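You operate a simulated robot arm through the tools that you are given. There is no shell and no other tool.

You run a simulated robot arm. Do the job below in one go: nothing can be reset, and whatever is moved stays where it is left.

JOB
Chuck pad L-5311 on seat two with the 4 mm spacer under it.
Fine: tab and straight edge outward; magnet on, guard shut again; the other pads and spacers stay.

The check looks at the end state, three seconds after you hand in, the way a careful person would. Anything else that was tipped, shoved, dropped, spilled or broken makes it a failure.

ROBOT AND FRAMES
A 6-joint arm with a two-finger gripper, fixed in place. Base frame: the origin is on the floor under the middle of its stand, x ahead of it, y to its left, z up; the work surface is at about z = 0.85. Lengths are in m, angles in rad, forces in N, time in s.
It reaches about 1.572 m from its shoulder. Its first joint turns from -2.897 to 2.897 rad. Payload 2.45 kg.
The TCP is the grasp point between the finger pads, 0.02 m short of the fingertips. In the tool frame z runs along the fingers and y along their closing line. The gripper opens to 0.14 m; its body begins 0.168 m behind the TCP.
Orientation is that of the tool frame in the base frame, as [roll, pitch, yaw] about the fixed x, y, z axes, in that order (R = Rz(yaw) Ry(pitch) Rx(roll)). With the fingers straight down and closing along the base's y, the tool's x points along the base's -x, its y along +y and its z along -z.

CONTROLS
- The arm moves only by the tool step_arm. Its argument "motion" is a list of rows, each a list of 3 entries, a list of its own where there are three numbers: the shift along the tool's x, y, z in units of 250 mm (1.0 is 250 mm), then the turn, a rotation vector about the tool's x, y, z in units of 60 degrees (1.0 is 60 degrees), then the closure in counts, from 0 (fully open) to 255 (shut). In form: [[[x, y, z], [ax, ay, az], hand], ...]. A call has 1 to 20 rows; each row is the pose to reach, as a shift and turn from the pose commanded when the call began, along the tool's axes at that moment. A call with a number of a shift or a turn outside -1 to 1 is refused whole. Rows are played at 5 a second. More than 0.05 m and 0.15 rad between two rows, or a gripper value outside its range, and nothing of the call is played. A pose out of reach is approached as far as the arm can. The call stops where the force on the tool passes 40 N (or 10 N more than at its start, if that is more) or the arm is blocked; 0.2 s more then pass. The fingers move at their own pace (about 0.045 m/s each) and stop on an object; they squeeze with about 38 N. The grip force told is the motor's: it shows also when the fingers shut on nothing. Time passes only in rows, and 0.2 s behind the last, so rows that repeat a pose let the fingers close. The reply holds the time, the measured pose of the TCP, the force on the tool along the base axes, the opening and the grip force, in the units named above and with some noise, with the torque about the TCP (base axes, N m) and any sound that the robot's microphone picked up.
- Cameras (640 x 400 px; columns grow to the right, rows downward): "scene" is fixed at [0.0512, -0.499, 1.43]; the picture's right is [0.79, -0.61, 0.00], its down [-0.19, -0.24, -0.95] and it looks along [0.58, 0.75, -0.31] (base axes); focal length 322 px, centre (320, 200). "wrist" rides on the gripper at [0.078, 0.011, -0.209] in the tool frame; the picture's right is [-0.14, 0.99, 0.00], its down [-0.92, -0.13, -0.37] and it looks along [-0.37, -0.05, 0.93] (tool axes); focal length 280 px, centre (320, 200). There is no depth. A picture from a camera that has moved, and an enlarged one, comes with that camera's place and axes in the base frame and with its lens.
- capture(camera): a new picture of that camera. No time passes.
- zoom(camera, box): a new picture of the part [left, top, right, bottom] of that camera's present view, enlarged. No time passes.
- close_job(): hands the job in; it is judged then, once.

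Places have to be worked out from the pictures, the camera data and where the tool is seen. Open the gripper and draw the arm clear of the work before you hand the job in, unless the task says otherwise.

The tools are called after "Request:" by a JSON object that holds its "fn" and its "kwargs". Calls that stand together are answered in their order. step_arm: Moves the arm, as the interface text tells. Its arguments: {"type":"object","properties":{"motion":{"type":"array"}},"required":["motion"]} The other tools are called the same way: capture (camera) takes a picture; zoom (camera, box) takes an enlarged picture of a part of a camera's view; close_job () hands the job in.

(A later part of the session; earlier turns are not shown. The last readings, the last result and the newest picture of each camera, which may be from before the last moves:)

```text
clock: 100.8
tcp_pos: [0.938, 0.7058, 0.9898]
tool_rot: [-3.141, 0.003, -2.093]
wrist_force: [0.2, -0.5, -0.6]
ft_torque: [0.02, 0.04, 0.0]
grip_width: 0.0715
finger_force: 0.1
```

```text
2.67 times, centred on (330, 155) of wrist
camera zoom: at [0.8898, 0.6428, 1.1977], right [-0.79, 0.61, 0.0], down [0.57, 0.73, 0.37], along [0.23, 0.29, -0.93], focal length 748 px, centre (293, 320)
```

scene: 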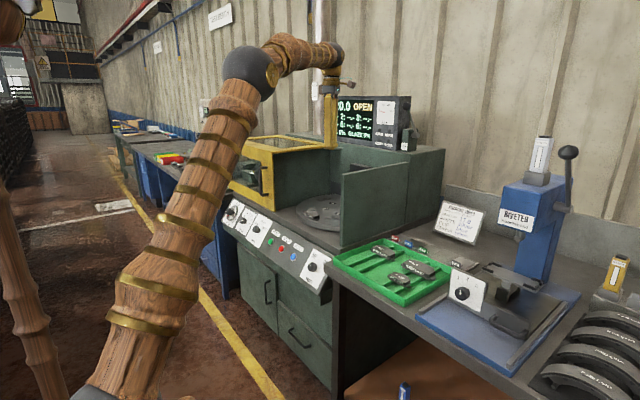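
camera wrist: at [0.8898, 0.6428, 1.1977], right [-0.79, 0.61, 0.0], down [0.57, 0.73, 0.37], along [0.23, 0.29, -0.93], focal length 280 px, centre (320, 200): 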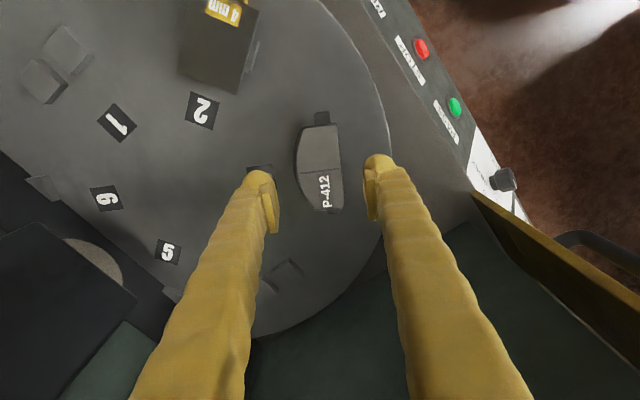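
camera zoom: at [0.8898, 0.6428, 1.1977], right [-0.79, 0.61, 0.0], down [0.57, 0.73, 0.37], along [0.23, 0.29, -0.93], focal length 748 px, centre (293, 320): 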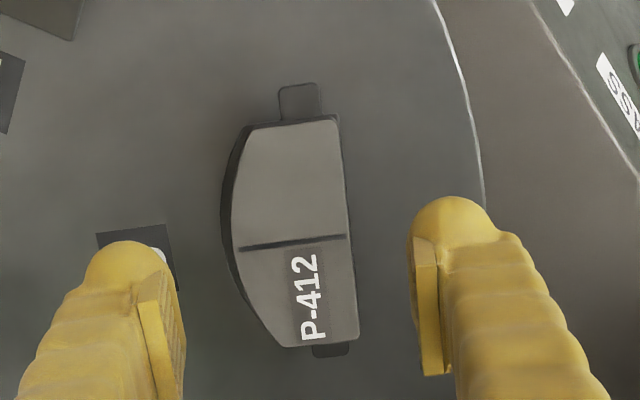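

The pad sits well on seat 3 (ear ends ≈ (0.902, 0.661) and (0.958, 0.756)). I rotate the gripper 90° to close along the ears and open wide.

Request:
{"fn": "step_arm", "kwargs": {"motion": [[[0.001, 0.004, -0.04], [0, 0, 0.125], 125], [[0.002, 0.008, -0.06], [0, 0, 0.25], 110], [[0.003, 0.012, -0.06], [0, 0, 0.375], 95], [[0.004, 0.016, -0.06], [0, 0, 0.5], 80], [[0.005, 0.02, -0.06], [0, 0, 0.625], 60], [[0.006, 0.024, -0.06], [0, 0, 0.75], 40], [[0.0067, 0.028, -0.06], [0, 0, 0.875], 20], [[0.0067, 0.0317, -0.06], [0, 0, 1.0], 18]]}}

Request:
{"fn": "step_arm", "kwargs": {"motion": [[[0, 0, 0], [0, 0, 0.128], 18], [[0, 0, 0], [0, 0, 0.256], 18], [[0, 0, 0], [0, 0, 0.384], 18], [[0, 0, 0], [0, 0, 0.512], 18], [[0, 0, 0], [0, 0, 0.512], 18]]}}

Request:
{"fn": "capture", "kwargs": {"camera": "wrist"}}

Request:
{"fn": "zoom", "kwargs": {"camera": "wrist", "box": [200, 90, 440, 250]}}

Request:
{"fn": "zoom", "kwargs": {"camera": "scene", "box": [260, 150, 380, 230]}}

```text
clock: 102.6
tcp_pos: [0.9308, 0.709, 1.0063]
tool_rot: [3.138, 0.004, 3.138]
wrist_force: [-0.1, 0.0, 0.4]
ft_torque: [0.03, -0.02, 0.0]
grip_width: 0.1301
finger_force: 0.0
```

```text
clock: 103.8
tcp_pos: [0.9302, 0.7087, 1.0049]
tool_rot: [3.139, 0.002, 2.605]
wrist_force: [-0.7, -0.1, 0.2]
ft_torque: [-0.01, 0.0, 0.01]
grip_width: 0.1303
finger_force: 0.0
```

```text
taken
camera wrist: at [0.8688, 0.7584, 1.2126], right [0.63, 0.78, 0.0], down [0.72, -0.58, 0.37], along [0.29, -0.23, -0.93], focal length 280 px, centre (320, 200)
```

wrist: 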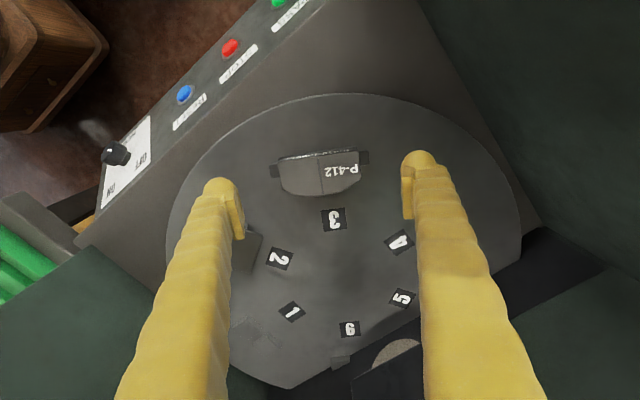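

```text
2.50 times, centred on (320, 170) of wrist
camera zoom: at [0.8688, 0.7584, 1.2126], right [0.63, 0.78, 0.0], down [0.72, -0.58, 0.37], along [0.29, -0.23, -0.93], focal length 701 px, centre (320, 275)
```

zoom: 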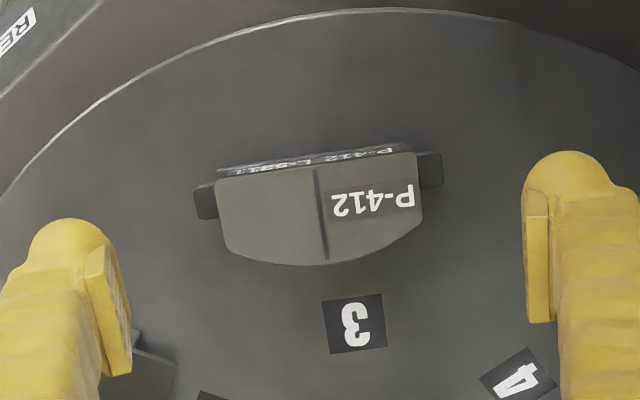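

```text
5.00 times, centred on (320, 190) of scene
camera zoom: at [0.0512, -0.499, 1.43], right [0.79, -0.61, 0.0], down [-0.19, -0.24, -0.95], along [0.58, 0.75, -0.31], focal length 1612 px, centre (320, 250)
```

zoom: 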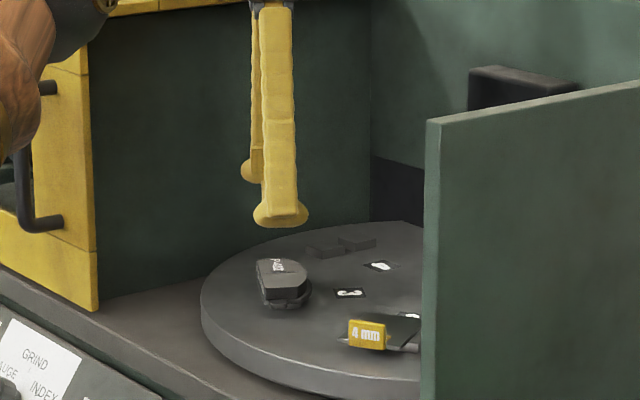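

The fingers line up with the ear line (mid ≈ (0.929, 0.709)). I descend with the fingers outside the ears, tips stopping ~2 mm above the table.

Request:
{"fn": "step_arm", "kwargs": {"motion": [[[0.002, 0, 0.12], [0, 0, 0], 18], [[0.005, 0, 0.22], [0, 0, 0], 18], [[0.005, 0, 0.29], [0, 0, 0], 18], [[0.005, 0, 0.325], [0, 0, 0], 18], [[0.005, 0, 0.342], [0, 0, 0], 18]]}}

Request:
{"fn": "capture", "kwargs": {"camera": "wrist"}}

Request:
{"fn": "zoom", "kwargs": {"camera": "wrist", "box": [200, 110, 440, 270]}}

Request:
{"fn": "zoom", "kwargs": {"camera": "scene", "box": [290, 180, 340, 217]}}

```text
clock: 105.0
tcp_pos: [0.9319, 0.7105, 0.9185]
tool_rot: [3.137, 0.001, 2.606]
wrist_force: [-0.2, 0.4, -0.3]
ft_torque: [-0.01, 0.01, -0.01]
grip_width: 0.1301
finger_force: 0.0
```

```text
taken
camera wrist: at [0.8684, 0.7598, 1.1262], right [0.62, 0.78, 0.0], down [0.72, -0.58, 0.37], along [0.29, -0.23, -0.93], focal length 280 px, centre (320, 200)
```

wrist: 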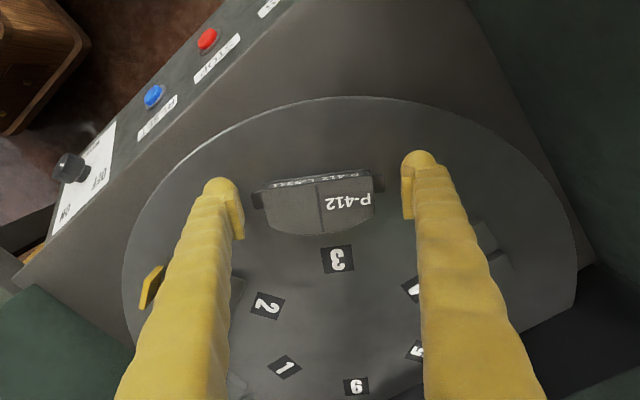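

```text
2.50 times, centred on (320, 190) of wrist
camera zoom: at [0.8684, 0.7598, 1.1262], right [0.62, 0.78, 0.0], down [0.72, -0.58, 0.37], along [0.29, -0.23, -0.93], focal length 701 px, centre (320, 225)
```

zoom: 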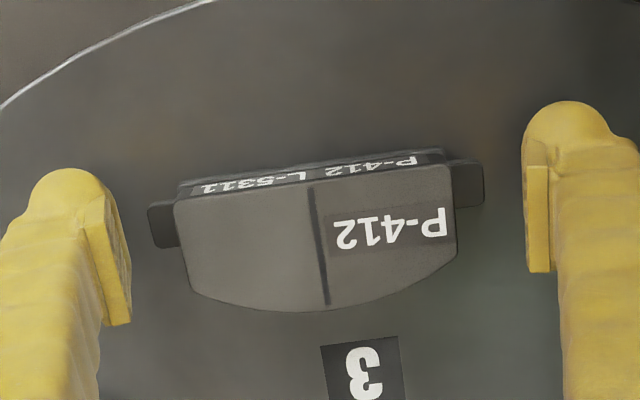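

```text
10.81 times, centred on (315, 198) of scene
camera zoom: at [0.0512, -0.499, 1.43], right [0.79, -0.61, 0.0], down [-0.19, -0.24, -0.95], along [0.58, 0.75, -0.31], focal length 3485 px, centre (374, 216)
```

zoom: 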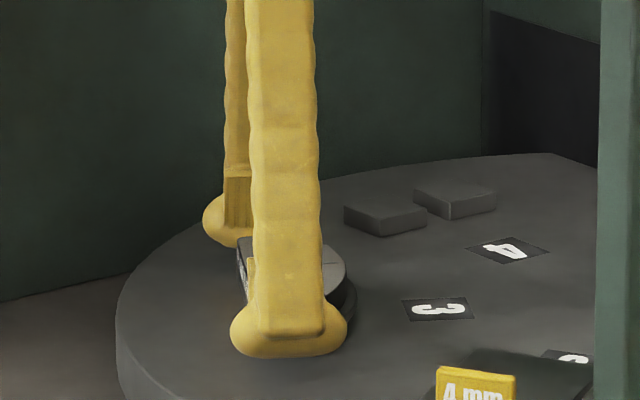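

The ears line up with the finger centre line. I lower another ~0.7 mm and close on the ears gently, then fully.

Request:
{"fn": "step_arm", "kwargs": {"motion": [[[0, 0, 0.003], [0, 0, 0], 18], [[0, 0, 0.003], [0, 0, 0], 35], [[0, 0, 0.003], [0, 0, 0], 48], [[0, 0, 0.003], [0, 0, 0], 58], [[0, 0, 0.003], [0, 0, 0], 62], [[0, 0, 0.003], [0, 0, 0], 62]]}}

Request:
{"fn": "zoom", "kwargs": {"camera": "wrist", "box": [200, 110, 440, 270]}}

Request:
{"fn": "zoom", "kwargs": {"camera": "scene", "box": [290, 180, 340, 217]}}

```text
clock: 106.4
tcp_pos: [0.9309, 0.7098, 0.9187]
tool_rot: [3.137, 0.001, 2.606]
wrist_force: [-0.1, -0.7, 2.6]
ft_torque: [-0.15, 0.08, 0.0]
grip_width: 0.1067
finger_force: 0.6
```

```text
2.50 times, centred on (320, 190) of wrist
camera zoom: at [0.8682, 0.7596, 1.1257], right [0.62, 0.78, 0.0], down [0.72, -0.58, 0.37], along [0.29, -0.23, -0.93], focal length 701 px, centre (320, 225)
```

zoom: 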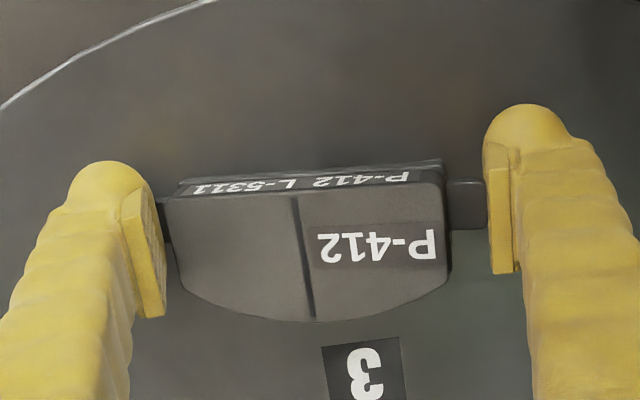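

```text
10.81 times, centred on (315, 198) of scene
camera zoom: at [0.0512, -0.499, 1.43], right [0.79, -0.61, 0.0], down [-0.19, -0.24, -0.95], along [0.58, 0.75, -0.31], focal length 3485 px, centre (374, 216)
```

zoom: 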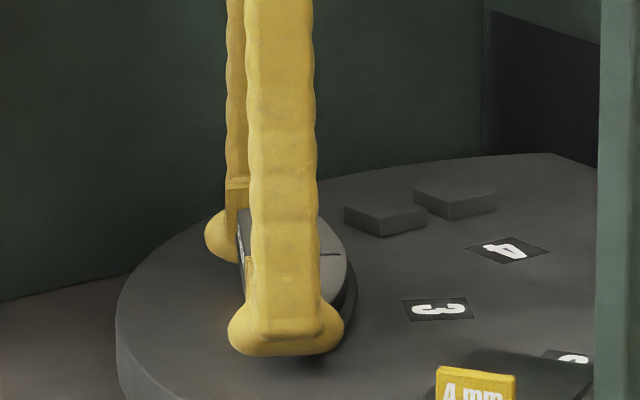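

The fingers are near the ears (106.7 mm) but the pad turned a few degrees. I zoom in on both ear contacts before continuing.

Request:
{"fn": "zoom", "kwargs": {"camera": "wrist", "box": [225, 155, 325, 225]}}

Request:
{"fn": "zoom", "kwargs": {"camera": "wrist", "box": [335, 140, 435, 210]}}

Request:
{"fn": "capture", "kwargs": {"camera": "wrist"}}

```text
5.71 times, centred on (275, 190) of wrist
camera zoom: at [0.8682, 0.7596, 1.1257], right [0.62, 0.78, 0.0], down [0.72, -0.58, 0.37], along [0.29, -0.23, -0.93], focal length 1602 px, centre (577, 257)
```

zoom: 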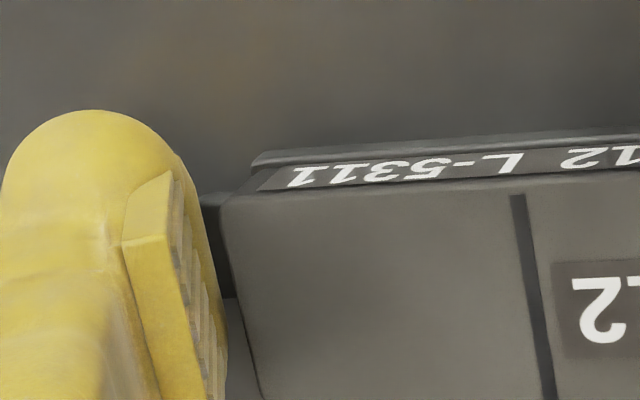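

```text
5.71 times, centred on (385, 175) of wrist
camera zoom: at [0.8682, 0.7596, 1.1257], right [0.62, 0.78, 0.0], down [0.72, -0.58, 0.37], along [0.29, -0.23, -0.93], focal length 1602 px, centre (-51, 343)
```

zoom: 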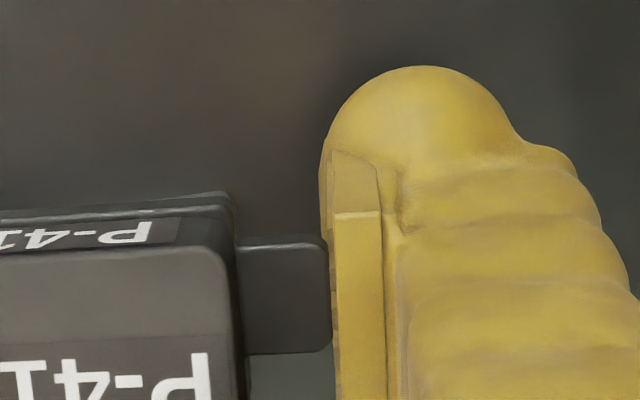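

```text
taken
camera wrist: at [0.8682, 0.7596, 1.1257], right [0.62, 0.78, 0.0], down [0.72, -0.58, 0.37], along [0.29, -0.23, -0.93], focal length 280 px, centre (320, 200)
```

wrist: 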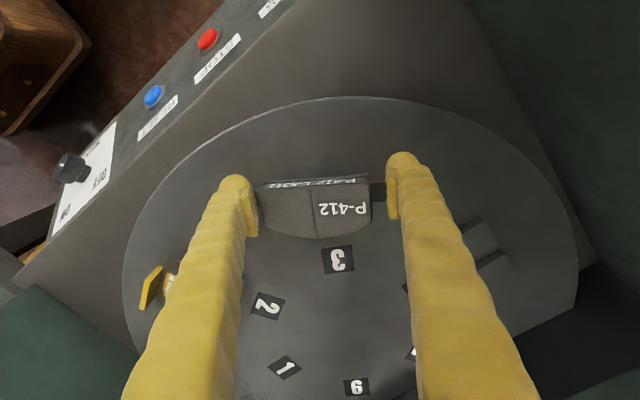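

The SW fingertip is pushing the ear down and tilting the pad (its far end is lifted ~13 mm), so this grip won't work with the rounded tips. I open in small increments to let the pad settle back on the blocks.

Request:
{"fn": "step_arm", "kwargs": {"motion": [[[0, 0, 0], [0, 0, 0], 59], [[0, 0, 0], [0, 0, 0], 56], [[0, 0, 0], [0, 0, 0], 53], [[0, 0, 0], [0, 0, 0], 50], [[0, 0, 0], [0, 0, 0], 46], [[0, 0, 0], [0, 0, 0], 40], [[0, 0, 0], [0, 0, 0], 30], [[0, 0, 0], [0, 0, 0], 18], [[0, 0, 0], [0, 0, 0], 18]]}}

Request:
{"fn": "zoom", "kwargs": {"camera": "wrist", "box": [200, 110, 440, 270]}}

Request:
{"fn": "zoom", "kwargs": {"camera": "scene", "box": [290, 180, 340, 217]}}

```text
clock: 108.4
tcp_pos: [0.9304, 0.71, 0.9186]
tool_rot: [3.137, 0.002, 2.606]
wrist_force: [0.5, 0.6, -0.1]
ft_torque: [-0.01, 0.0, 0.02]
grip_width: 0.13
finger_force: 0.0
```

```text
2.50 times, centred on (320, 190) of wrist
camera zoom: at [0.8682, 0.7596, 1.1259], right [0.62, 0.78, 0.0], down [0.72, -0.58, 0.37], along [0.29, -0.23, -0.93], focal length 701 px, centre (320, 225)
```

zoom: 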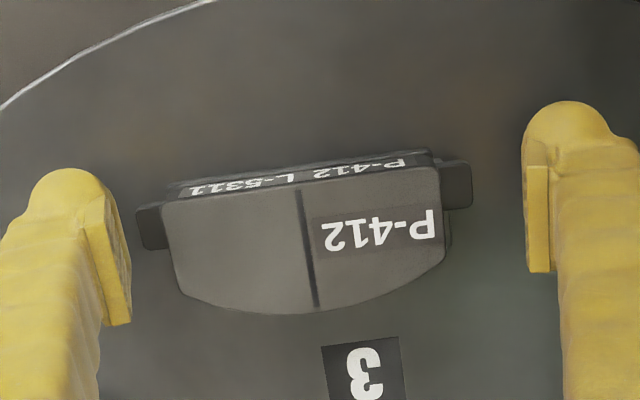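

```text
10.81 times, centred on (315, 198) of scene
camera zoom: at [0.0512, -0.499, 1.43], right [0.79, -0.61, 0.0], down [-0.19, -0.24, -0.95], along [0.58, 0.75, -0.31], focal length 3485 px, centre (374, 216)
```

zoom: 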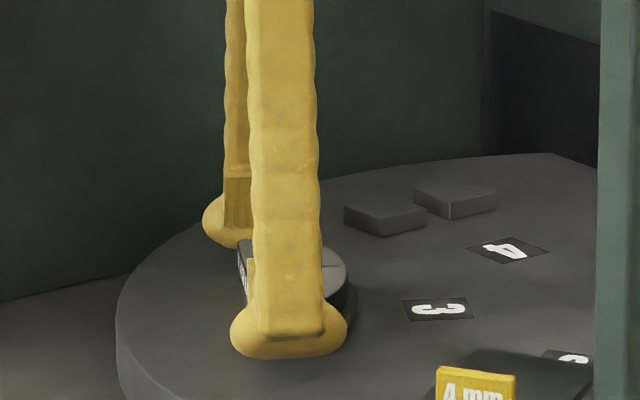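

The pad settled flat on the blocks again. New approach: at seat 2 the spacer raises the pad enough that an ear grip will work there; so I'll set the pad on the spacer slightly inward (outer finger clear of the tab), then re-grip by the ears and shift it to centre. For stability I first nudge the spacer ~4 mm outward. I raise and turn back to the tab-pinch orientation.

Request:
{"fn": "step_arm", "kwargs": {"motion": [[[0, 0, -0.1], [0, 0, 0], 18], [[0, 0, -0.22], [0, 0, 0], 18], [[0, 0, -0.34], [0, 0, 0], 18], [[0, 0, -0.46], [0, 0, 0], 18]]}}

Request:
{"fn": "step_arm", "kwargs": {"motion": [[[0, -0.07, 0], [0, 0, -0.125], 50], [[0, -0.14, 0], [0, 0, -0.25], 90], [[0, -0.21, 0], [0, 0, -0.375], 130], [[0, -0.28, 0], [0, 0, -0.5], 160], [[0, -0.35, 0], [0, 0, -0.625], 190], [[0, -0.42, 0], [0, 0, -0.75], 210], [[0, -0.49, 0], [0, 0, -0.875], 222], [[0, -0.56, 0], [0, 0, -1.0], 222]]}}

Request:
{"fn": "step_arm", "kwargs": {"motion": [[[0, 0, 0], [0, 0, -0.125], 222], [[0, 0, 0], [0, 0, -0.25], 222], [[0, 0, 0], [0, 0, -0.375], 222], [[0, 0, 0], [0, 0, -0.5], 222], [[0, 0, 0], [0, 0, -0.625], 222], [[0, 0, 0], [0, 0, -0.75], 222], [[0, 0, 0], [0, 0, -0.875], 222], [[0, 0, 0], [0, 0, -1.0], 222]]}}

```text
clock: 109.4
tcp_pos: [0.9297, 0.7094, 1.0329]
tool_rot: [3.138, 0.002, 2.607]
wrist_force: [-0.4, 0.1, -0.4]
ft_torque: [0.01, 0.01, 0.03]
grip_width: 0.1301
finger_force: 0.1
```

```text
clock: 111.2
tcp_pos: [0.8576, 0.5905, 1.0312]
tool_rot: [-3.141, 0.002, -2.63]
wrist_force: [-0.4, 0.4, -0.5]
ft_torque: [-0.01, 0.01, -0.02]
grip_width: 0.0182
finger_force: 0.0
```

```text
clock: 113.0
tcp_pos: [0.8585, 0.5894, 1.0334]
tool_rot: [-3.137, 0.005, -1.581]
wrist_force: [0.2, -0.6, 0.1]
ft_torque: [-0.03, 0.01, 0.0]
grip_width: 0.0181
finger_force: 0.0
```

Now I turn the last 30° and move above the spacer's tab at seat 2.

Request:
{"fn": "step_arm", "kwargs": {"motion": [[[0.047, -0.038, 0], [0, 0, -0.102], 222], [[0.094, -0.075, 0], [0, 0, -0.204], 222], [[0.141, -0.113, 0], [0, 0, -0.306], 222], [[0.188, -0.151, 0], [0, 0, -0.408], 222], [[0.2356, -0.1884, 0], [0, 0, -0.51], 222], [[0.2356, -0.1884, 0.1], [0, 0, -0.51], 222], [[0.2356, -0.1884, 0.2], [0, 0, -0.51], 222]]}}

Request:
{"fn": "capture", "kwargs": {"camera": "wrist"}}

Request:
{"fn": "zoom", "kwargs": {"camera": "wrist", "box": [200, 80, 400, 220]}}

```text
clock: 114.6
tcp_pos: [0.9051, 0.5301, 0.9846]
tool_rot: [-3.136, 0.0, -1.049]
wrist_force: [0.2, 0.0, -0.2]
ft_torque: [0.02, -0.02, -0.01]
grip_width: 0.0182
finger_force: 0.1
```

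```text
taken
camera wrist: at [0.9338, 0.4566, 1.1914], right [-0.93, -0.37, 0.0], down [-0.35, 0.86, 0.37], along [-0.13, 0.34, -0.93], focal length 280 px, centre (320, 200)
```

wrist: 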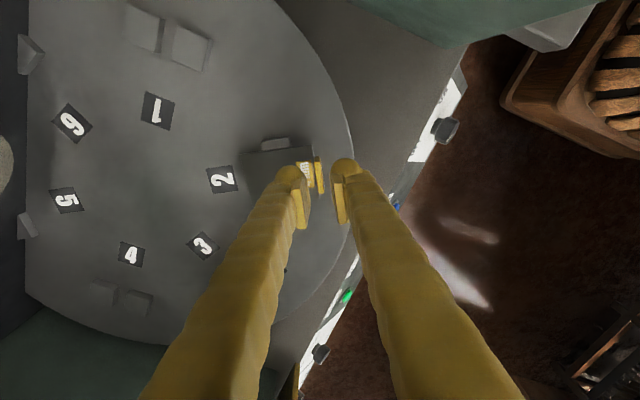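

```text
2.86 times, centred on (300, 150) of wrist
camera zoom: at [0.9338, 0.4566, 1.1914], right [-0.93, -0.37, 0.0], down [-0.35, 0.86, 0.37], along [-0.13, 0.34, -0.93], focal length 801 px, centre (377, 343)
```

zoom: 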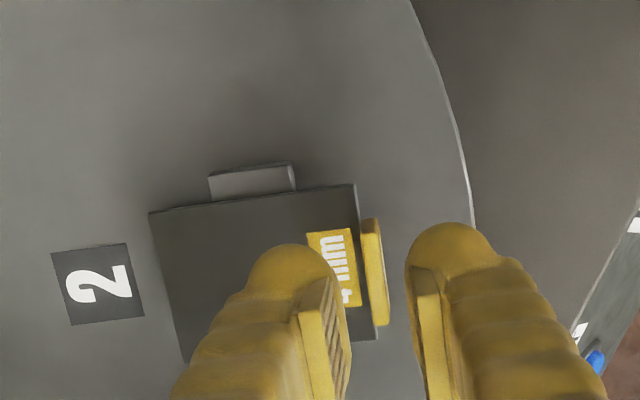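

The tab is centred between the fingers. I lower to pinch height and close on it.

Request:
{"fn": "step_arm", "kwargs": {"motion": [[[0, 0, 0.08], [0, 0, 0], 228], [[0, 0, 0.15], [0, 0, 0], 228], [[0, 0, 0.2], [0, 0, 0], 228], [[0, 0, 0.218], [0, 0, 0], 228], [[0, 0, 0.218], [0, 0, 0], 245], [[0, 0, 0.218], [0, 0, 0], 255], [[0, 0, 0.218], [0, 0, 0], 255]]}}

```text
clock: 116.2
tcp_pos: [0.9061, 0.5281, 0.929]
tool_rot: [-3.135, 0.001, -1.048]
wrist_force: [0.4, 0.0, -0.2]
ft_torque: [0.01, 0.02, -0.01]
grip_width: 0.0058
finger_force: 34.1
```

Pinched. I lift 2 mm, move 4 mm outward (tool +y), lower again and release.

Request:
{"fn": "step_arm", "kwargs": {"motion": [[[0, 0, -0.008], [0, 0, 0], 255], [[0, 0.008, -0.008], [0, 0, 0], 255], [[0, 0.016, -0.008], [0, 0, 0], 255], [[0, 0.016, -0.002], [0, 0, 0], 255], [[0, 0.016, 0.002], [0, 0, 0], 255], [[0, 0.016, 0.002], [0, 0, 0], 255]]}}

```text
clock: 117.6
tcp_pos: [0.902, 0.5282, 0.928]
tool_rot: [-3.135, 0.0, -1.05]
wrist_force: [-0.8, -1.9, 3.3]
ft_torque: [0.02, -0.04, -0.01]
grip_width: 0.0063
finger_force: 33.0
```

Back in contact (+3 N) 4 mm further out. I release and rise.

Request:
{"fn": "step_arm", "kwargs": {"motion": [[[0, 0, 0], [0, 0, 0], 245], [[0, 0, 0], [0, 0, 0], 236], [[0, 0, 0], [0, 0, 0], 228], [[0, 0, 0], [0, 0, 0], 222], [[0, 0, -0.03], [0, 0, 0], 222], [[0, 0, -0.1], [0, 0, 0], 222], [[0, 0, -0.22], [0, 0, 0], 222], [[0, 0, -0.36], [0, 0, 0], 222], [[0, 0, -0.46], [0, 0, 0], 222]]}}

Request:
{"fn": "capture", "kwargs": {"camera": "wrist"}}

Request:
{"fn": "zoom", "kwargs": {"camera": "wrist", "box": [200, 80, 400, 220]}}

Request:
{"fn": "zoom", "kwargs": {"camera": "scene", "box": [285, 180, 345, 225]}}

```text
clock: 119.6
tcp_pos: [0.9021, 0.5283, 1.0419]
tool_rot: [-3.137, 0.0, -1.051]
wrist_force: [-0.1, 0.3, 0.0]
ft_torque: [-0.01, 0.01, -0.01]
grip_width: 0.0181
finger_force: 0.0
```

```text
taken
camera wrist: at [0.9304, 0.4556, 1.2497], right [-0.93, -0.37, 0.0], down [-0.35, 0.86, 0.37], along [-0.14, 0.34, -0.93], focal length 280 px, centre (320, 200)
```

wrist: 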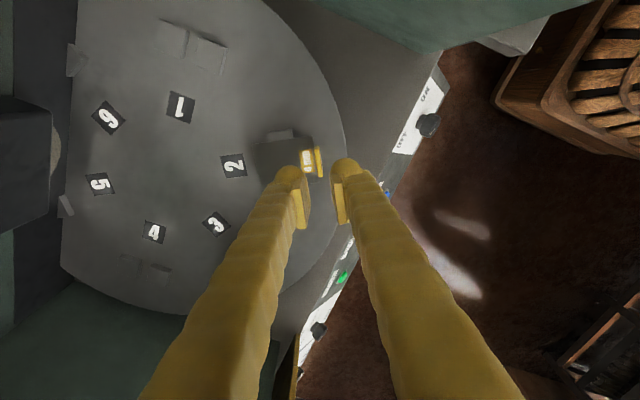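

```text
2.86 times, centred on (300, 150) of wrist
camera zoom: at [0.9304, 0.4556, 1.2497], right [-0.93, -0.37, 0.0], down [-0.35, 0.86, 0.37], along [-0.14, 0.34, -0.93], focal length 801 px, centre (377, 343)
```

zoom: 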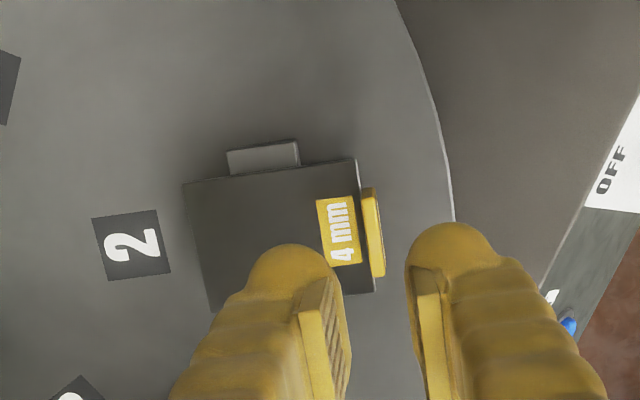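

```text
8.89 times, centred on (315, 202) of scene
camera zoom: at [0.0512, -0.499, 1.43], right [0.79, -0.61, 0.0], down [-0.19, -0.24, -0.95], along [0.58, 0.75, -0.31], focal length 2866 px, centre (364, 178)
```

zoom: 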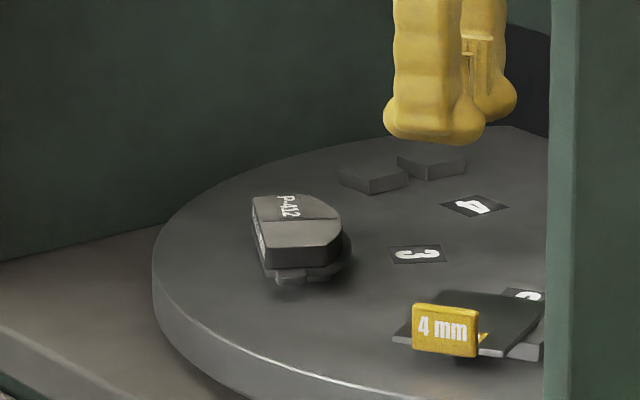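

Spacer now ~3.5 mm outward of centre, still flat. I return over the pad at seat 3 with the fingers across its width.

Request:
{"fn": "step_arm", "kwargs": {"motion": [[[-0.066, -0.057, 0.0], [0, 0, 0.125], 200], [[-0.132, -0.115, 0.0], [0, 0, 0.25], 180], [[-0.198, -0.172, 0.0], [0, 0, 0.375], 160], [[-0.264, -0.23, 0.0], [0, 0, 0.5], 142], [[-0.329, -0.287, 0.02], [0, 0, 0.625], 142], [[-0.395, -0.344, 0.04], [0, 0, 0.75], 142], [[-0.461, -0.402, 0.06], [0, 0, 0.875], 142], [[-0.527, -0.459, 0.068], [0, 0, 1.0], 142]]}}

Request:
{"fn": "capture", "kwargs": {"camera": "wrist"}}

Request:
{"fn": "zoom", "kwargs": {"camera": "wrist", "box": [220, 80, 440, 230]}}

```text
clock: 121.4
tcp_pos: [0.9353, 0.698, 1.0264]
tool_rot: [-3.139, 0.007, -2.1]
wrist_force: [-0.3, 0.0, 0.9]
ft_torque: [0.01, 0.0, -0.01]
grip_width: 0.062
finger_force: 0.0
```

```text
taken
camera wrist: at [0.8865, 0.6365, 1.2347], right [-0.79, 0.62, 0.0], down [0.57, 0.73, 0.37], along [0.23, 0.29, -0.93], focal length 280 px, centre (320, 200)
```

wrist: 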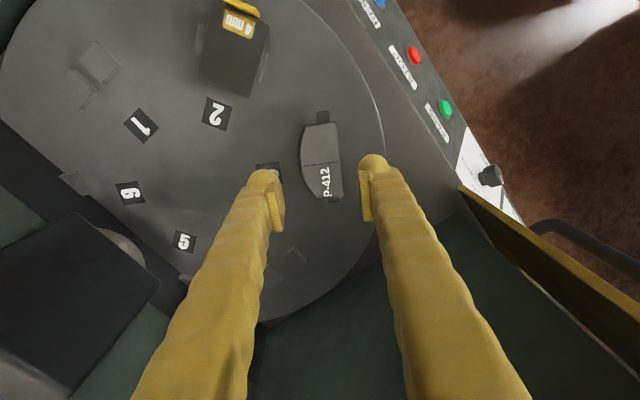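

```text
2.67 times, centred on (330, 155) of wrist
camera zoom: at [0.8865, 0.6365, 1.2347], right [-0.79, 0.62, 0.0], down [0.57, 0.73, 0.37], along [0.23, 0.29, -0.93], focal length 748 px, centre (293, 320)
```

zoom: 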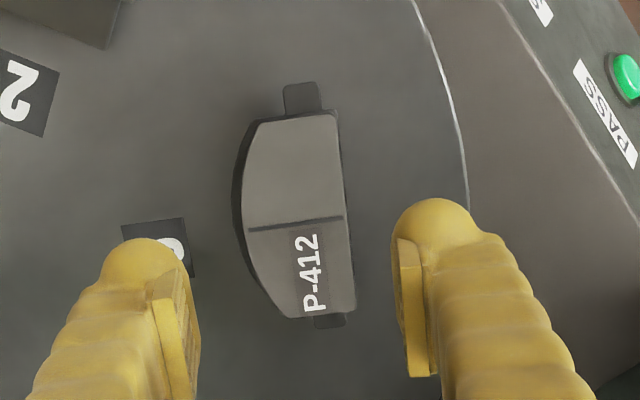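

Pad is centred under the gripper. I descend to z ≈ 0.929 (tips ~2.5 mm above its underside) and grip it across the width.

Request:
{"fn": "step_arm", "kwargs": {"motion": [[[0, 0, 0.13], [0, 0, 0], 142], [[0, 0, 0.25], [0, 0, 0], 142], [[0, 0, 0.33], [0, 0, 0], 148], [[0, 0, 0.375], [0, 0, 0], 148], [[0, 0, 0.39], [0, 0, 0], 148]]}}

Request:
{"fn": "step_arm", "kwargs": {"motion": [[[0, 0, 0], [0, 0, 0], 165], [[0, 0, 0], [0, 0, 0], 185], [[0, 0, 0], [0, 0, 0], 210], [[0, 0, 0], [0, 0, 0], 255], [[0, 0, 0], [0, 0, 0], 255]]}}

Request:
{"fn": "zoom", "kwargs": {"camera": "wrist", "box": [220, 120, 440, 270]}}

```text
clock: 122.6
tcp_pos: [0.9357, 0.7005, 0.9279]
tool_rot: [-3.14, 0.004, -2.097]
wrist_force: [1.0, -0.4, 0.4]
ft_torque: [-0.05, 0.0, -0.03]
grip_width: 0.0588
finger_force: 0.0
```

```text
clock: 123.8
tcp_pos: [0.9366, 0.6997, 0.9278]
tool_rot: [-3.14, 0.003, -2.098]
wrist_force: [0.6, -0.9, 0.4]
ft_torque: [-0.02, -0.05, -0.02]
grip_width: 0.0451
finger_force: 38.6
```

```text
2.67 times, centred on (330, 195) of wrist
camera zoom: at [0.8869, 0.6375, 1.1358], right [-0.79, 0.62, 0.0], down [0.57, 0.73, 0.37], along [0.23, 0.29, -0.93], focal length 748 px, centre (293, 213)
```

zoom: 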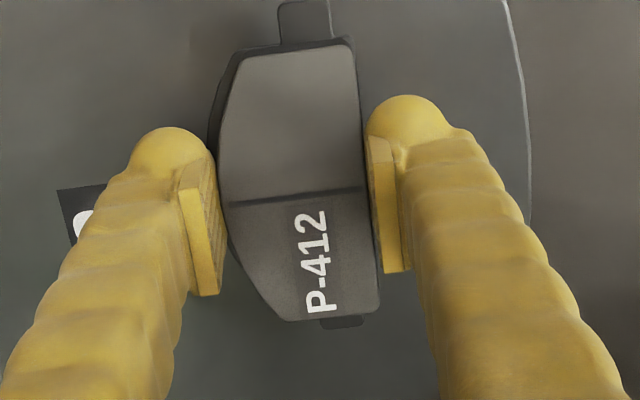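

Gripped at 45 mm. I lift it ~6 cm and carry it over seat 2, turning +60°, aiming 17 mm inward of the seat centre.

Request:
{"fn": "step_arm", "kwargs": {"motion": [[[0, 0, -0.04], [0, 0, 0], 255], [[0, 0, -0.13], [0, 0, 0], 255], [[0, 0, -0.24], [0, 0, 0], 255]]}}

Request:
{"fn": "step_arm", "kwargs": {"motion": [[[0.057, -0.043, 0], [0, 0, -0.125], 255], [[0.113, -0.086, 0], [0, 0, -0.251], 255], [[0.17, -0.129, 0], [0, 0, -0.376], 255], [[0.226, -0.173, 0], [0, 0, -0.501], 255], [[0.283, -0.216, 0], [0, 0, -0.627], 255], [[0.339, -0.259, 0], [0, 0, -0.752], 255], [[0.396, -0.302, 0], [0, 0, -0.878], 255], [[0.4526, -0.345, 0], [0, 0, -1.0], 255]]}}

Request:
{"fn": "capture", "kwargs": {"camera": "wrist"}}

Request:
{"fn": "zoom", "kwargs": {"camera": "scene", "box": [290, 175, 350, 220]}}

Request:
{"fn": "zoom", "kwargs": {"camera": "wrist", "box": [220, 80, 440, 230]}}

```text
clock: 124.6
tcp_pos: [0.9342, 0.699, 0.9906]
tool_rot: [-3.14, 0.005, -2.096]
wrist_force: [0.5, -0.4, -3.3]
ft_torque: [-0.03, 0.02, 0.01]
grip_width: 0.0447
finger_force: 38.2
```

```text
clock: 126.4
tcp_pos: [0.9527, 0.5595, 0.9894]
tool_rot: [-3.138, 0.001, -1.048]
wrist_force: [-1.0, 0.0, -2.0]
ft_torque: [-0.02, -0.03, 0.01]
grip_width: 0.0449
finger_force: 38.0
```

```text
taken
camera wrist: at [0.9816, 0.4858, 1.1966], right [-0.93, -0.38, 0.0], down [-0.35, 0.86, 0.37], along [-0.14, 0.34, -0.93], focal length 280 px, centre (320, 200)
```

wrist: 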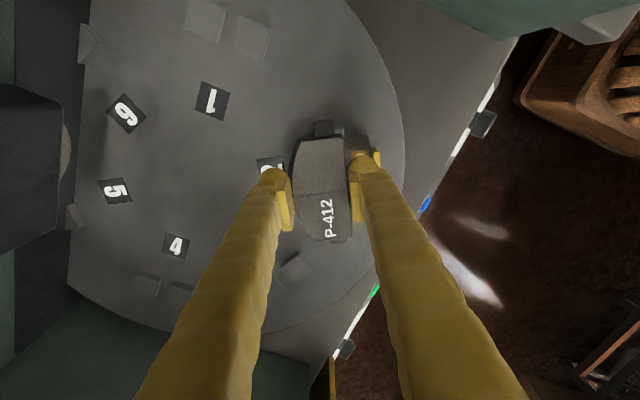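

```text
8.89 times, centred on (320, 198) of scene
camera zoom: at [0.0512, -0.499, 1.43], right [0.79, -0.61, 0.0], down [-0.19, -0.24, -0.95], along [0.58, 0.75, -0.31], focal length 2866 px, centre (320, 222)
```

zoom: 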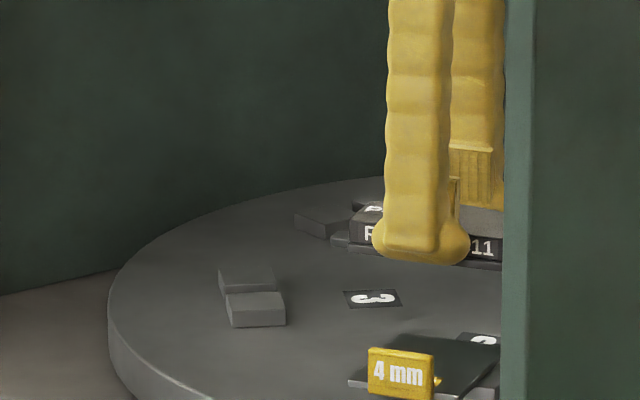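

```text
2.67 times, centred on (330, 155) of wrist
camera zoom: at [0.9816, 0.4858, 1.1966], right [-0.93, -0.38, 0.0], down [-0.35, 0.86, 0.37], along [-0.14, 0.34, -0.93], focal length 748 px, centre (293, 320)
```

zoom: 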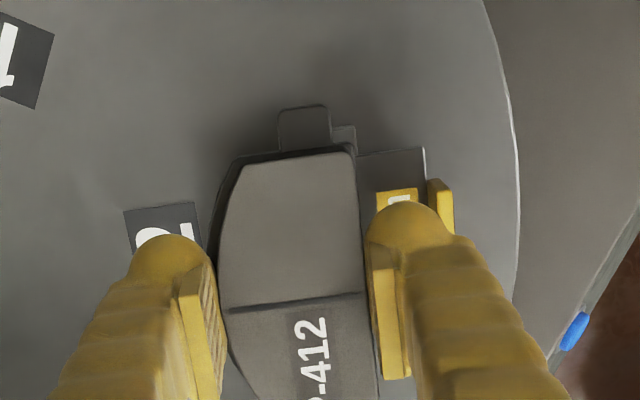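

Aligned about 16–17 mm inward of the seat centre. I lower to ~3–4 mm above the spacer and check the outer finger against the tab.

Request:
{"fn": "step_arm", "kwargs": {"motion": [[[0.002, -0.001, 0.07], [0, 0, 0], 255], [[0.005, -0.0024, 0.13], [0, 0, 0], 255], [[0.005, -0.0024, 0.18], [0, 0, 0], 255], [[0.005, -0.0024, 0.213], [0, 0, 0], 255]]}}

Request:
{"fn": "zoom", "kwargs": {"camera": "scene", "box": [310, 188, 350, 218]}}

Request:
{"fn": "zoom", "kwargs": {"camera": "wrist", "box": [280, 120, 440, 230]}}

```text
clock: 127.4
tcp_pos: [0.9542, 0.558, 0.9366]
tool_rot: [-3.136, 0.001, -1.048]
wrist_force: [0.4, 0.5, -3.0]
ft_torque: [0.0, 0.0, 0.01]
grip_width: 0.0449
finger_force: 37.9
```

```text
13.33 times, centred on (330, 203) of scene
camera zoom: at [0.0512, -0.499, 1.43], right [0.79, -0.61, 0.0], down [-0.19, -0.24, -0.95], along [0.58, 0.75, -0.31], focal length 4299 px, centre (187, 160)
```

zoom: 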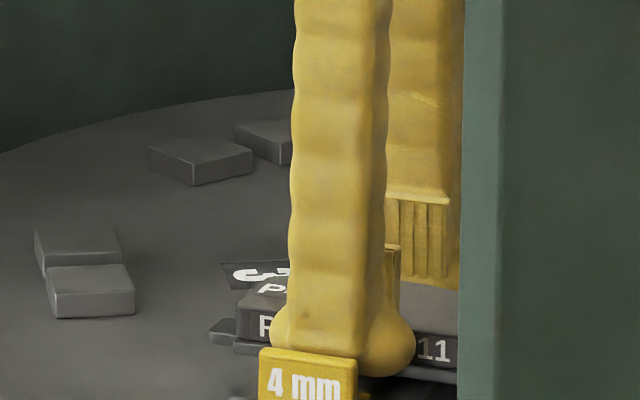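

```text
3.64 times, centred on (360, 175) of wrist
camera zoom: at [0.983, 0.4842, 1.1429], right [-0.93, -0.37, 0.0], down [-0.35, 0.86, 0.37], along [-0.13, 0.34, -0.93], focal length 1020 px, centre (174, 291)
```

zoom: 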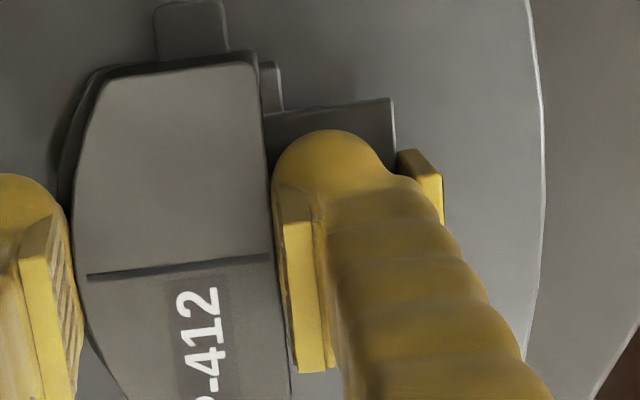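

The outer finger should clear the tab's inner face by ~2–3 mm. I move 1 mm further inward and lower in 1 mm steps to contact.

Request:
{"fn": "step_arm", "kwargs": {"motion": [[[0, -0.004, 0.004], [0, 0, 0], 255], [[0, -0.004, 0.008], [0, 0, 0], 255], [[0, -0.004, 0.012], [0, 0, 0], 255], [[0, -0.004, 0.012], [0, 0, 0], 255]]}}

```text
clock: 128.4
tcp_pos: [0.9556, 0.5575, 0.9334]
tool_rot: [-3.137, 0.001, -1.048]
wrist_force: [-0.3, -0.2, -2.9]
ft_torque: [-0.03, -0.01, 0.0]
grip_width: 0.0446
finger_force: 38.4
```

Request:
{"fn": "step_arm", "kwargs": {"motion": [[[0, 0, 0.003], [0, 0, 0], 255], [[0, 0, 0.006], [0, 0, 0], 255], [[0, 0, 0.006], [0, 0, 0], 255]]}}

```text
clock: 129.2
tcp_pos: [0.9554, 0.5586, 0.9325]
tool_rot: [-3.136, 0.002, -1.05]
wrist_force: [-3.0, 1.2, 15.3]
ft_torque: [0.29, 0.55, 0.02]
grip_width: 0.0451
finger_force: 37.9
```

Contact (+15 N). I ease up 0.5 mm, then open just a few mm while drifting 2 mm inward so the outer finger stays off the tab.

Request:
{"fn": "step_arm", "kwargs": {"motion": [[[0, 0, -0.002], [0, 0, 0], 255], [[0, 0, -0.002], [0, 0, 0], 172], [[0, 0, -0.002], [0, 0, 0], 170], [[0, -0.004, -0.002], [0, 0, 0], 167], [[0, -0.008, -0.002], [0, 0, 0], 164], [[0, -0.008, -0.002], [0, 0, 0], 164]]}}

Request:
{"fn": "zoom", "kwargs": {"camera": "wrist", "box": [240, 110, 440, 240]}}

Request:
{"fn": "zoom", "kwargs": {"camera": "scene", "box": [310, 188, 350, 218]}}

```text
clock: 130.6
tcp_pos: [0.956, 0.5589, 0.9321]
tool_rot: [-3.136, 0.0, -1.048]
wrist_force: [-0.2, 0.5, -0.1]
ft_torque: [-0.01, -0.02, -0.01]
grip_width: 0.0506
finger_force: 0.6
```

```text
3.08 times, centred on (340, 175) of wrist
camera zoom: at [0.9858, 0.4861, 1.1394], right [-0.93, -0.37, 0.0], down [-0.35, 0.86, 0.37], along [-0.13, 0.34, -0.93], focal length 863 px, centre (258, 277)
```

zoom: 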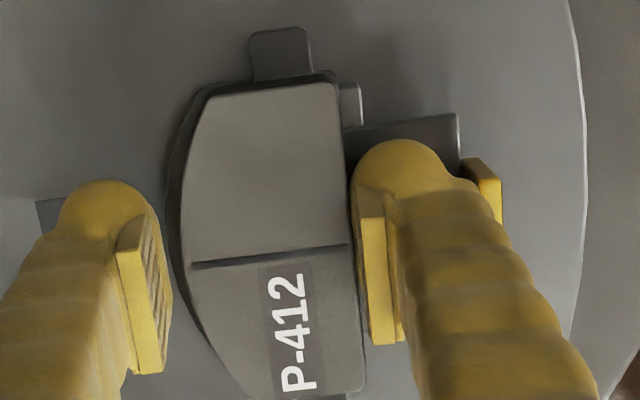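

```text
13.33 times, centred on (330, 203) of scene
camera zoom: at [0.0512, -0.499, 1.43], right [0.79, -0.61, 0.0], down [-0.19, -0.24, -0.95], along [0.58, 0.75, -0.31], focal length 4299 px, centre (187, 160)
```

zoom: 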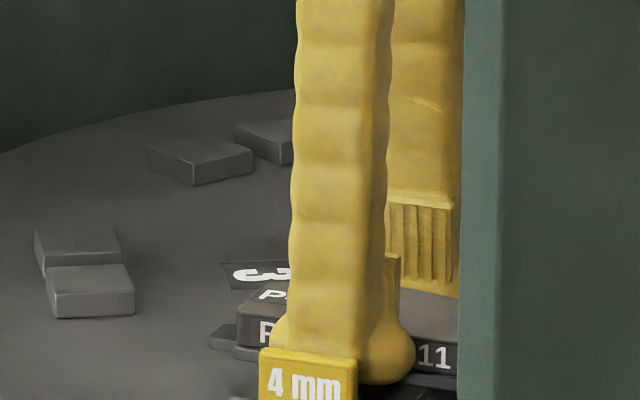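

The pad now stands freely on the spacer. I raise straight up to clear.

Request:
{"fn": "step_arm", "kwargs": {"motion": [[[0, 0, -0.02], [0, 0, 0], 164], [[0, 0, -0.06], [0, 0, 0], 164], [[0, 0, -0.12], [0, 0, 0], 164], [[0, 0, -0.24], [0, 0, 0], 150], [[0, 0, -0.38], [0, 0, 0], 130]]}}

Request:
{"fn": "capture", "kwargs": {"camera": "wrist"}}

Request:
{"fn": "zoom", "kwargs": {"camera": "wrist", "box": [220, 70, 440, 220]}}

Request:
{"fn": "zoom", "kwargs": {"camera": "scene", "box": [305, 185, 350, 220]}}

```text
clock: 131.8
tcp_pos: [0.9573, 0.5581, 1.0279]
tool_rot: [-3.139, -0.001, -1.049]
wrist_force: [0.6, 0.1, -0.6]
ft_torque: [-0.03, -0.01, -0.01]
grip_width: 0.0685
finger_force: 0.0
```

```text
taken
camera wrist: at [0.9859, 0.4846, 1.2348], right [-0.93, -0.37, 0.0], down [-0.35, 0.86, 0.37], along [-0.13, 0.34, -0.93], focal length 280 px, centre (320, 200)
```

wrist: 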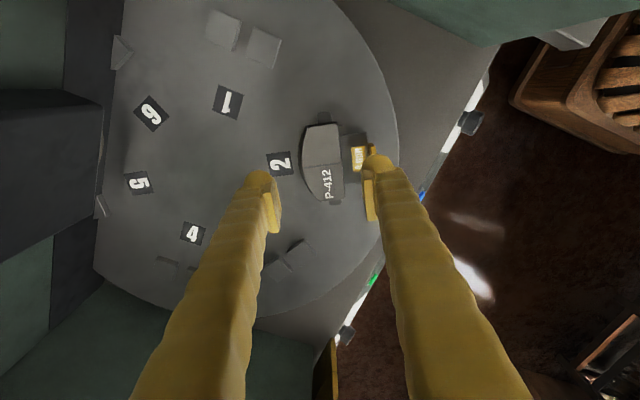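

```text
2.67 times, centred on (330, 145) of wrist
camera zoom: at [0.9859, 0.4846, 1.2348], right [-0.93, -0.37, 0.0], down [-0.35, 0.86, 0.37], along [-0.13, 0.34, -0.93], focal length 748 px, centre (293, 347)
```

zoom: 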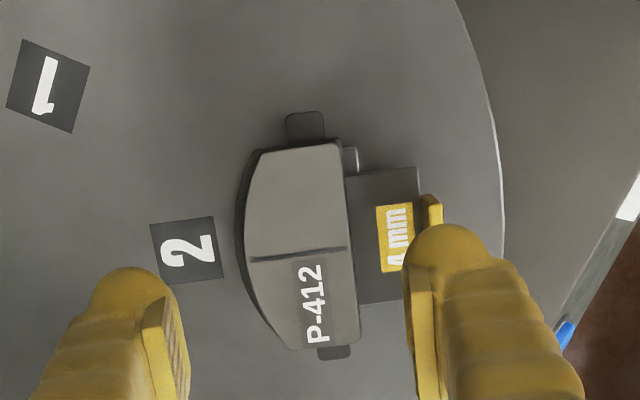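

```text
11.43 times, centred on (328, 202) of scene
camera zoom: at [0.0512, -0.499, 1.43], right [0.79, -0.61, 0.0], down [-0.19, -0.24, -0.95], along [0.58, 0.75, -0.31], focal length 3685 px, centre (234, 171)
```

zoom: 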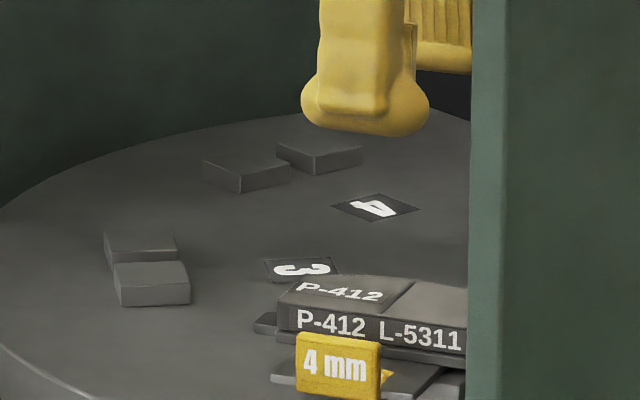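

The pad L-5311 sits flat on the 4 mm spacer at seat 2, tab and straight edge outward, but ~18 mm inward of centre. I'll push it outward with the closed fingers from the inner side (two-finger contact on the arc). First I rotate the wrist and move to the inner side.

Request:
{"fn": "step_arm", "kwargs": {"motion": [[[-0.001, -0.027, 0], [0, 0, 0.125], 150], [[-0.002, -0.054, 0], [0, 0, 0.25], 170], [[-0.004, -0.081, 0], [0, 0, 0.375], 190], [[-0.005, -0.109, 0], [0, 0, 0.5], 210], [[-0.006, -0.136, 0], [0, 0, 0.625], 230], [[-0.007, -0.163, 0], [0, 0, 0.75], 255], [[-0.008, -0.19, 0], [0, 0, 0.875], 255], [[-0.0094, -0.217, 0], [0, 0, 1.0], 255]]}}

Request:
{"fn": "step_arm", "kwargs": {"motion": [[[0, 0, 0], [0, 0, 0.125], 255], [[0, 0, 0], [0, 0, 0.25], 255], [[0, 0, 0], [0, 0, 0.375], 255], [[0, 0, 0], [0, 0, 0.5], 255], [[0, 0, 0], [0, 0, 0.5], 255]]}}

Request:
{"fn": "capture", "kwargs": {"camera": "wrist"}}

Request:
{"fn": "zoom", "kwargs": {"camera": "wrist", "box": [200, 60, 440, 220]}}

Request:
{"fn": "zoom", "kwargs": {"camera": "scene", "box": [280, 130, 400, 220]}}

```text
clock: 133.6
tcp_pos: [1.0022, 0.5894, 1.0279]
tool_rot: [-3.139, 0.004, -2.099]
wrist_force: [0.0, -0.2, 0.8]
ft_torque: [0.01, -0.02, -0.02]
grip_width: 0.0
finger_force: 28.8
```

```text
clock: 134.8
tcp_pos: [1.0022, 0.5886, 1.0272]
tool_rot: [3.141, 0.005, -2.623]
wrist_force: [-0.4, -0.8, -0.1]
ft_torque: [-0.01, 0.03, -0.01]
grip_width: 0.0
finger_force: 29.5
```

```text
taken
camera wrist: at [0.9286, 0.5585, 1.2342], right [-0.37, 0.93, 0.0], down [0.86, 0.35, 0.37], along [0.35, 0.14, -0.93], focal length 280 px, centre (320, 200)
```

wrist: 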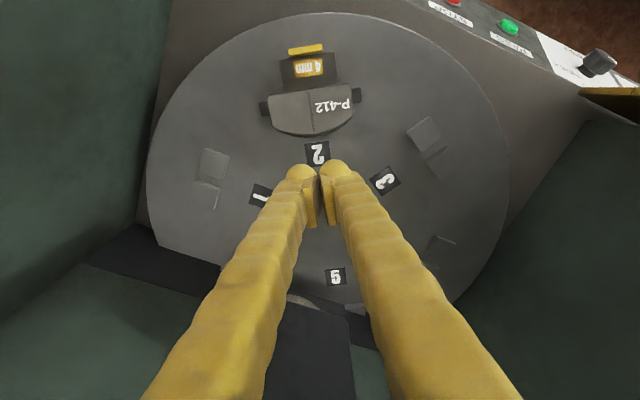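

```text
2.50 times, centred on (320, 140) of wrist
camera zoom: at [0.9286, 0.5585, 1.2342], right [-0.37, 0.93, 0.0], down [0.86, 0.35, 0.37], along [0.35, 0.14, -0.93], focal length 701 px, centre (320, 350)
```

zoom: 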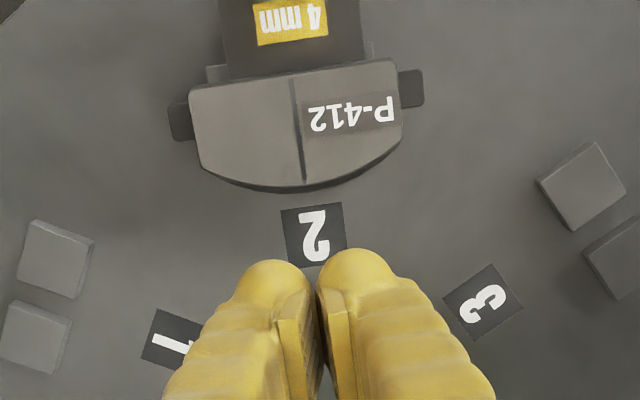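

```text
4.44 times, centred on (340, 175) of scene
camera zoom: at [0.0512, -0.499, 1.43], right [0.79, -0.61, 0.0], down [-0.19, -0.24, -0.95], along [0.58, 0.75, -0.31], focal length 1433 px, centre (231, 311)
```

zoom: 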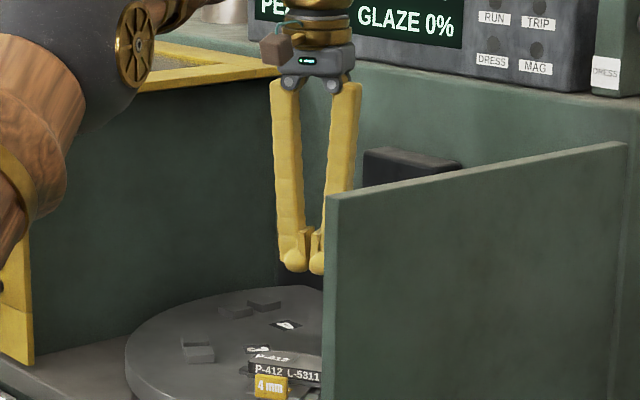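

From here the seat's radial line, pad and spacer are clearly visible and the pad is tangentially centred. I lower the closed fingers inside the pad, tips just above the spacer level.

Request:
{"fn": "step_arm", "kwargs": {"motion": [[[0, -0.006, 0.12], [0, 0, 0], 255], [[0, -0.012, 0.24], [0, 0, 0], 255], [[0, -0.012, 0.33], [0, 0, 0], 255], [[0, -0.012, 0.377], [0, 0, 0], 255]]}}

Request:
{"fn": "capture", "kwargs": {"camera": "wrist"}}

Request:
{"fn": "zoom", "kwargs": {"camera": "wrist", "box": [200, 60, 440, 220]}}

```text
clock: 135.8
tcp_pos: [1.0033, 0.5853, 0.9324]
tool_rot: [3.141, 0.006, -2.62]
wrist_force: [0.0, 0.2, 0.8]
ft_torque: [0.01, 0.0, 0.0]
grip_width: 0.0
finger_force: 29.1
```

```text
taken
camera wrist: at [0.9297, 0.5561, 1.14], right [-0.37, 0.93, 0.0], down [0.86, 0.35, 0.37], along [0.35, 0.14, -0.93], focal length 280 px, centre (320, 200)
```

wrist: 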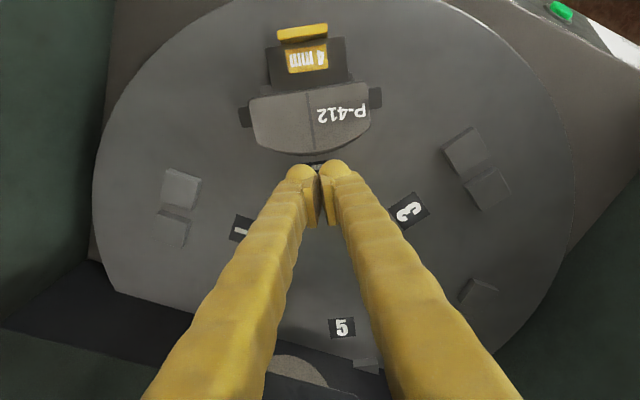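

```text
2.50 times, centred on (320, 140) of wrist
camera zoom: at [0.9297, 0.5561, 1.14], right [-0.37, 0.93, 0.0], down [0.86, 0.35, 0.37], along [0.35, 0.14, -0.93], focal length 701 px, centre (320, 350)
```

zoom: 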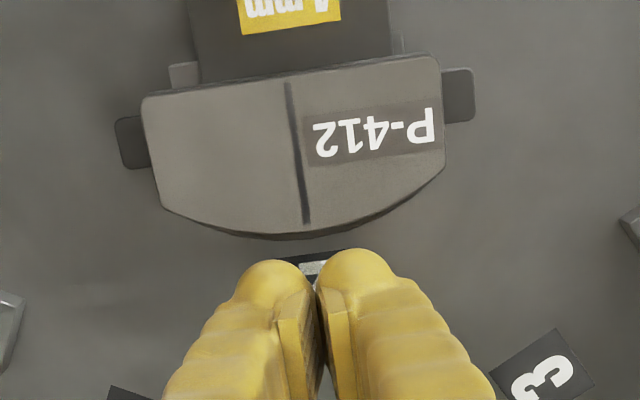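

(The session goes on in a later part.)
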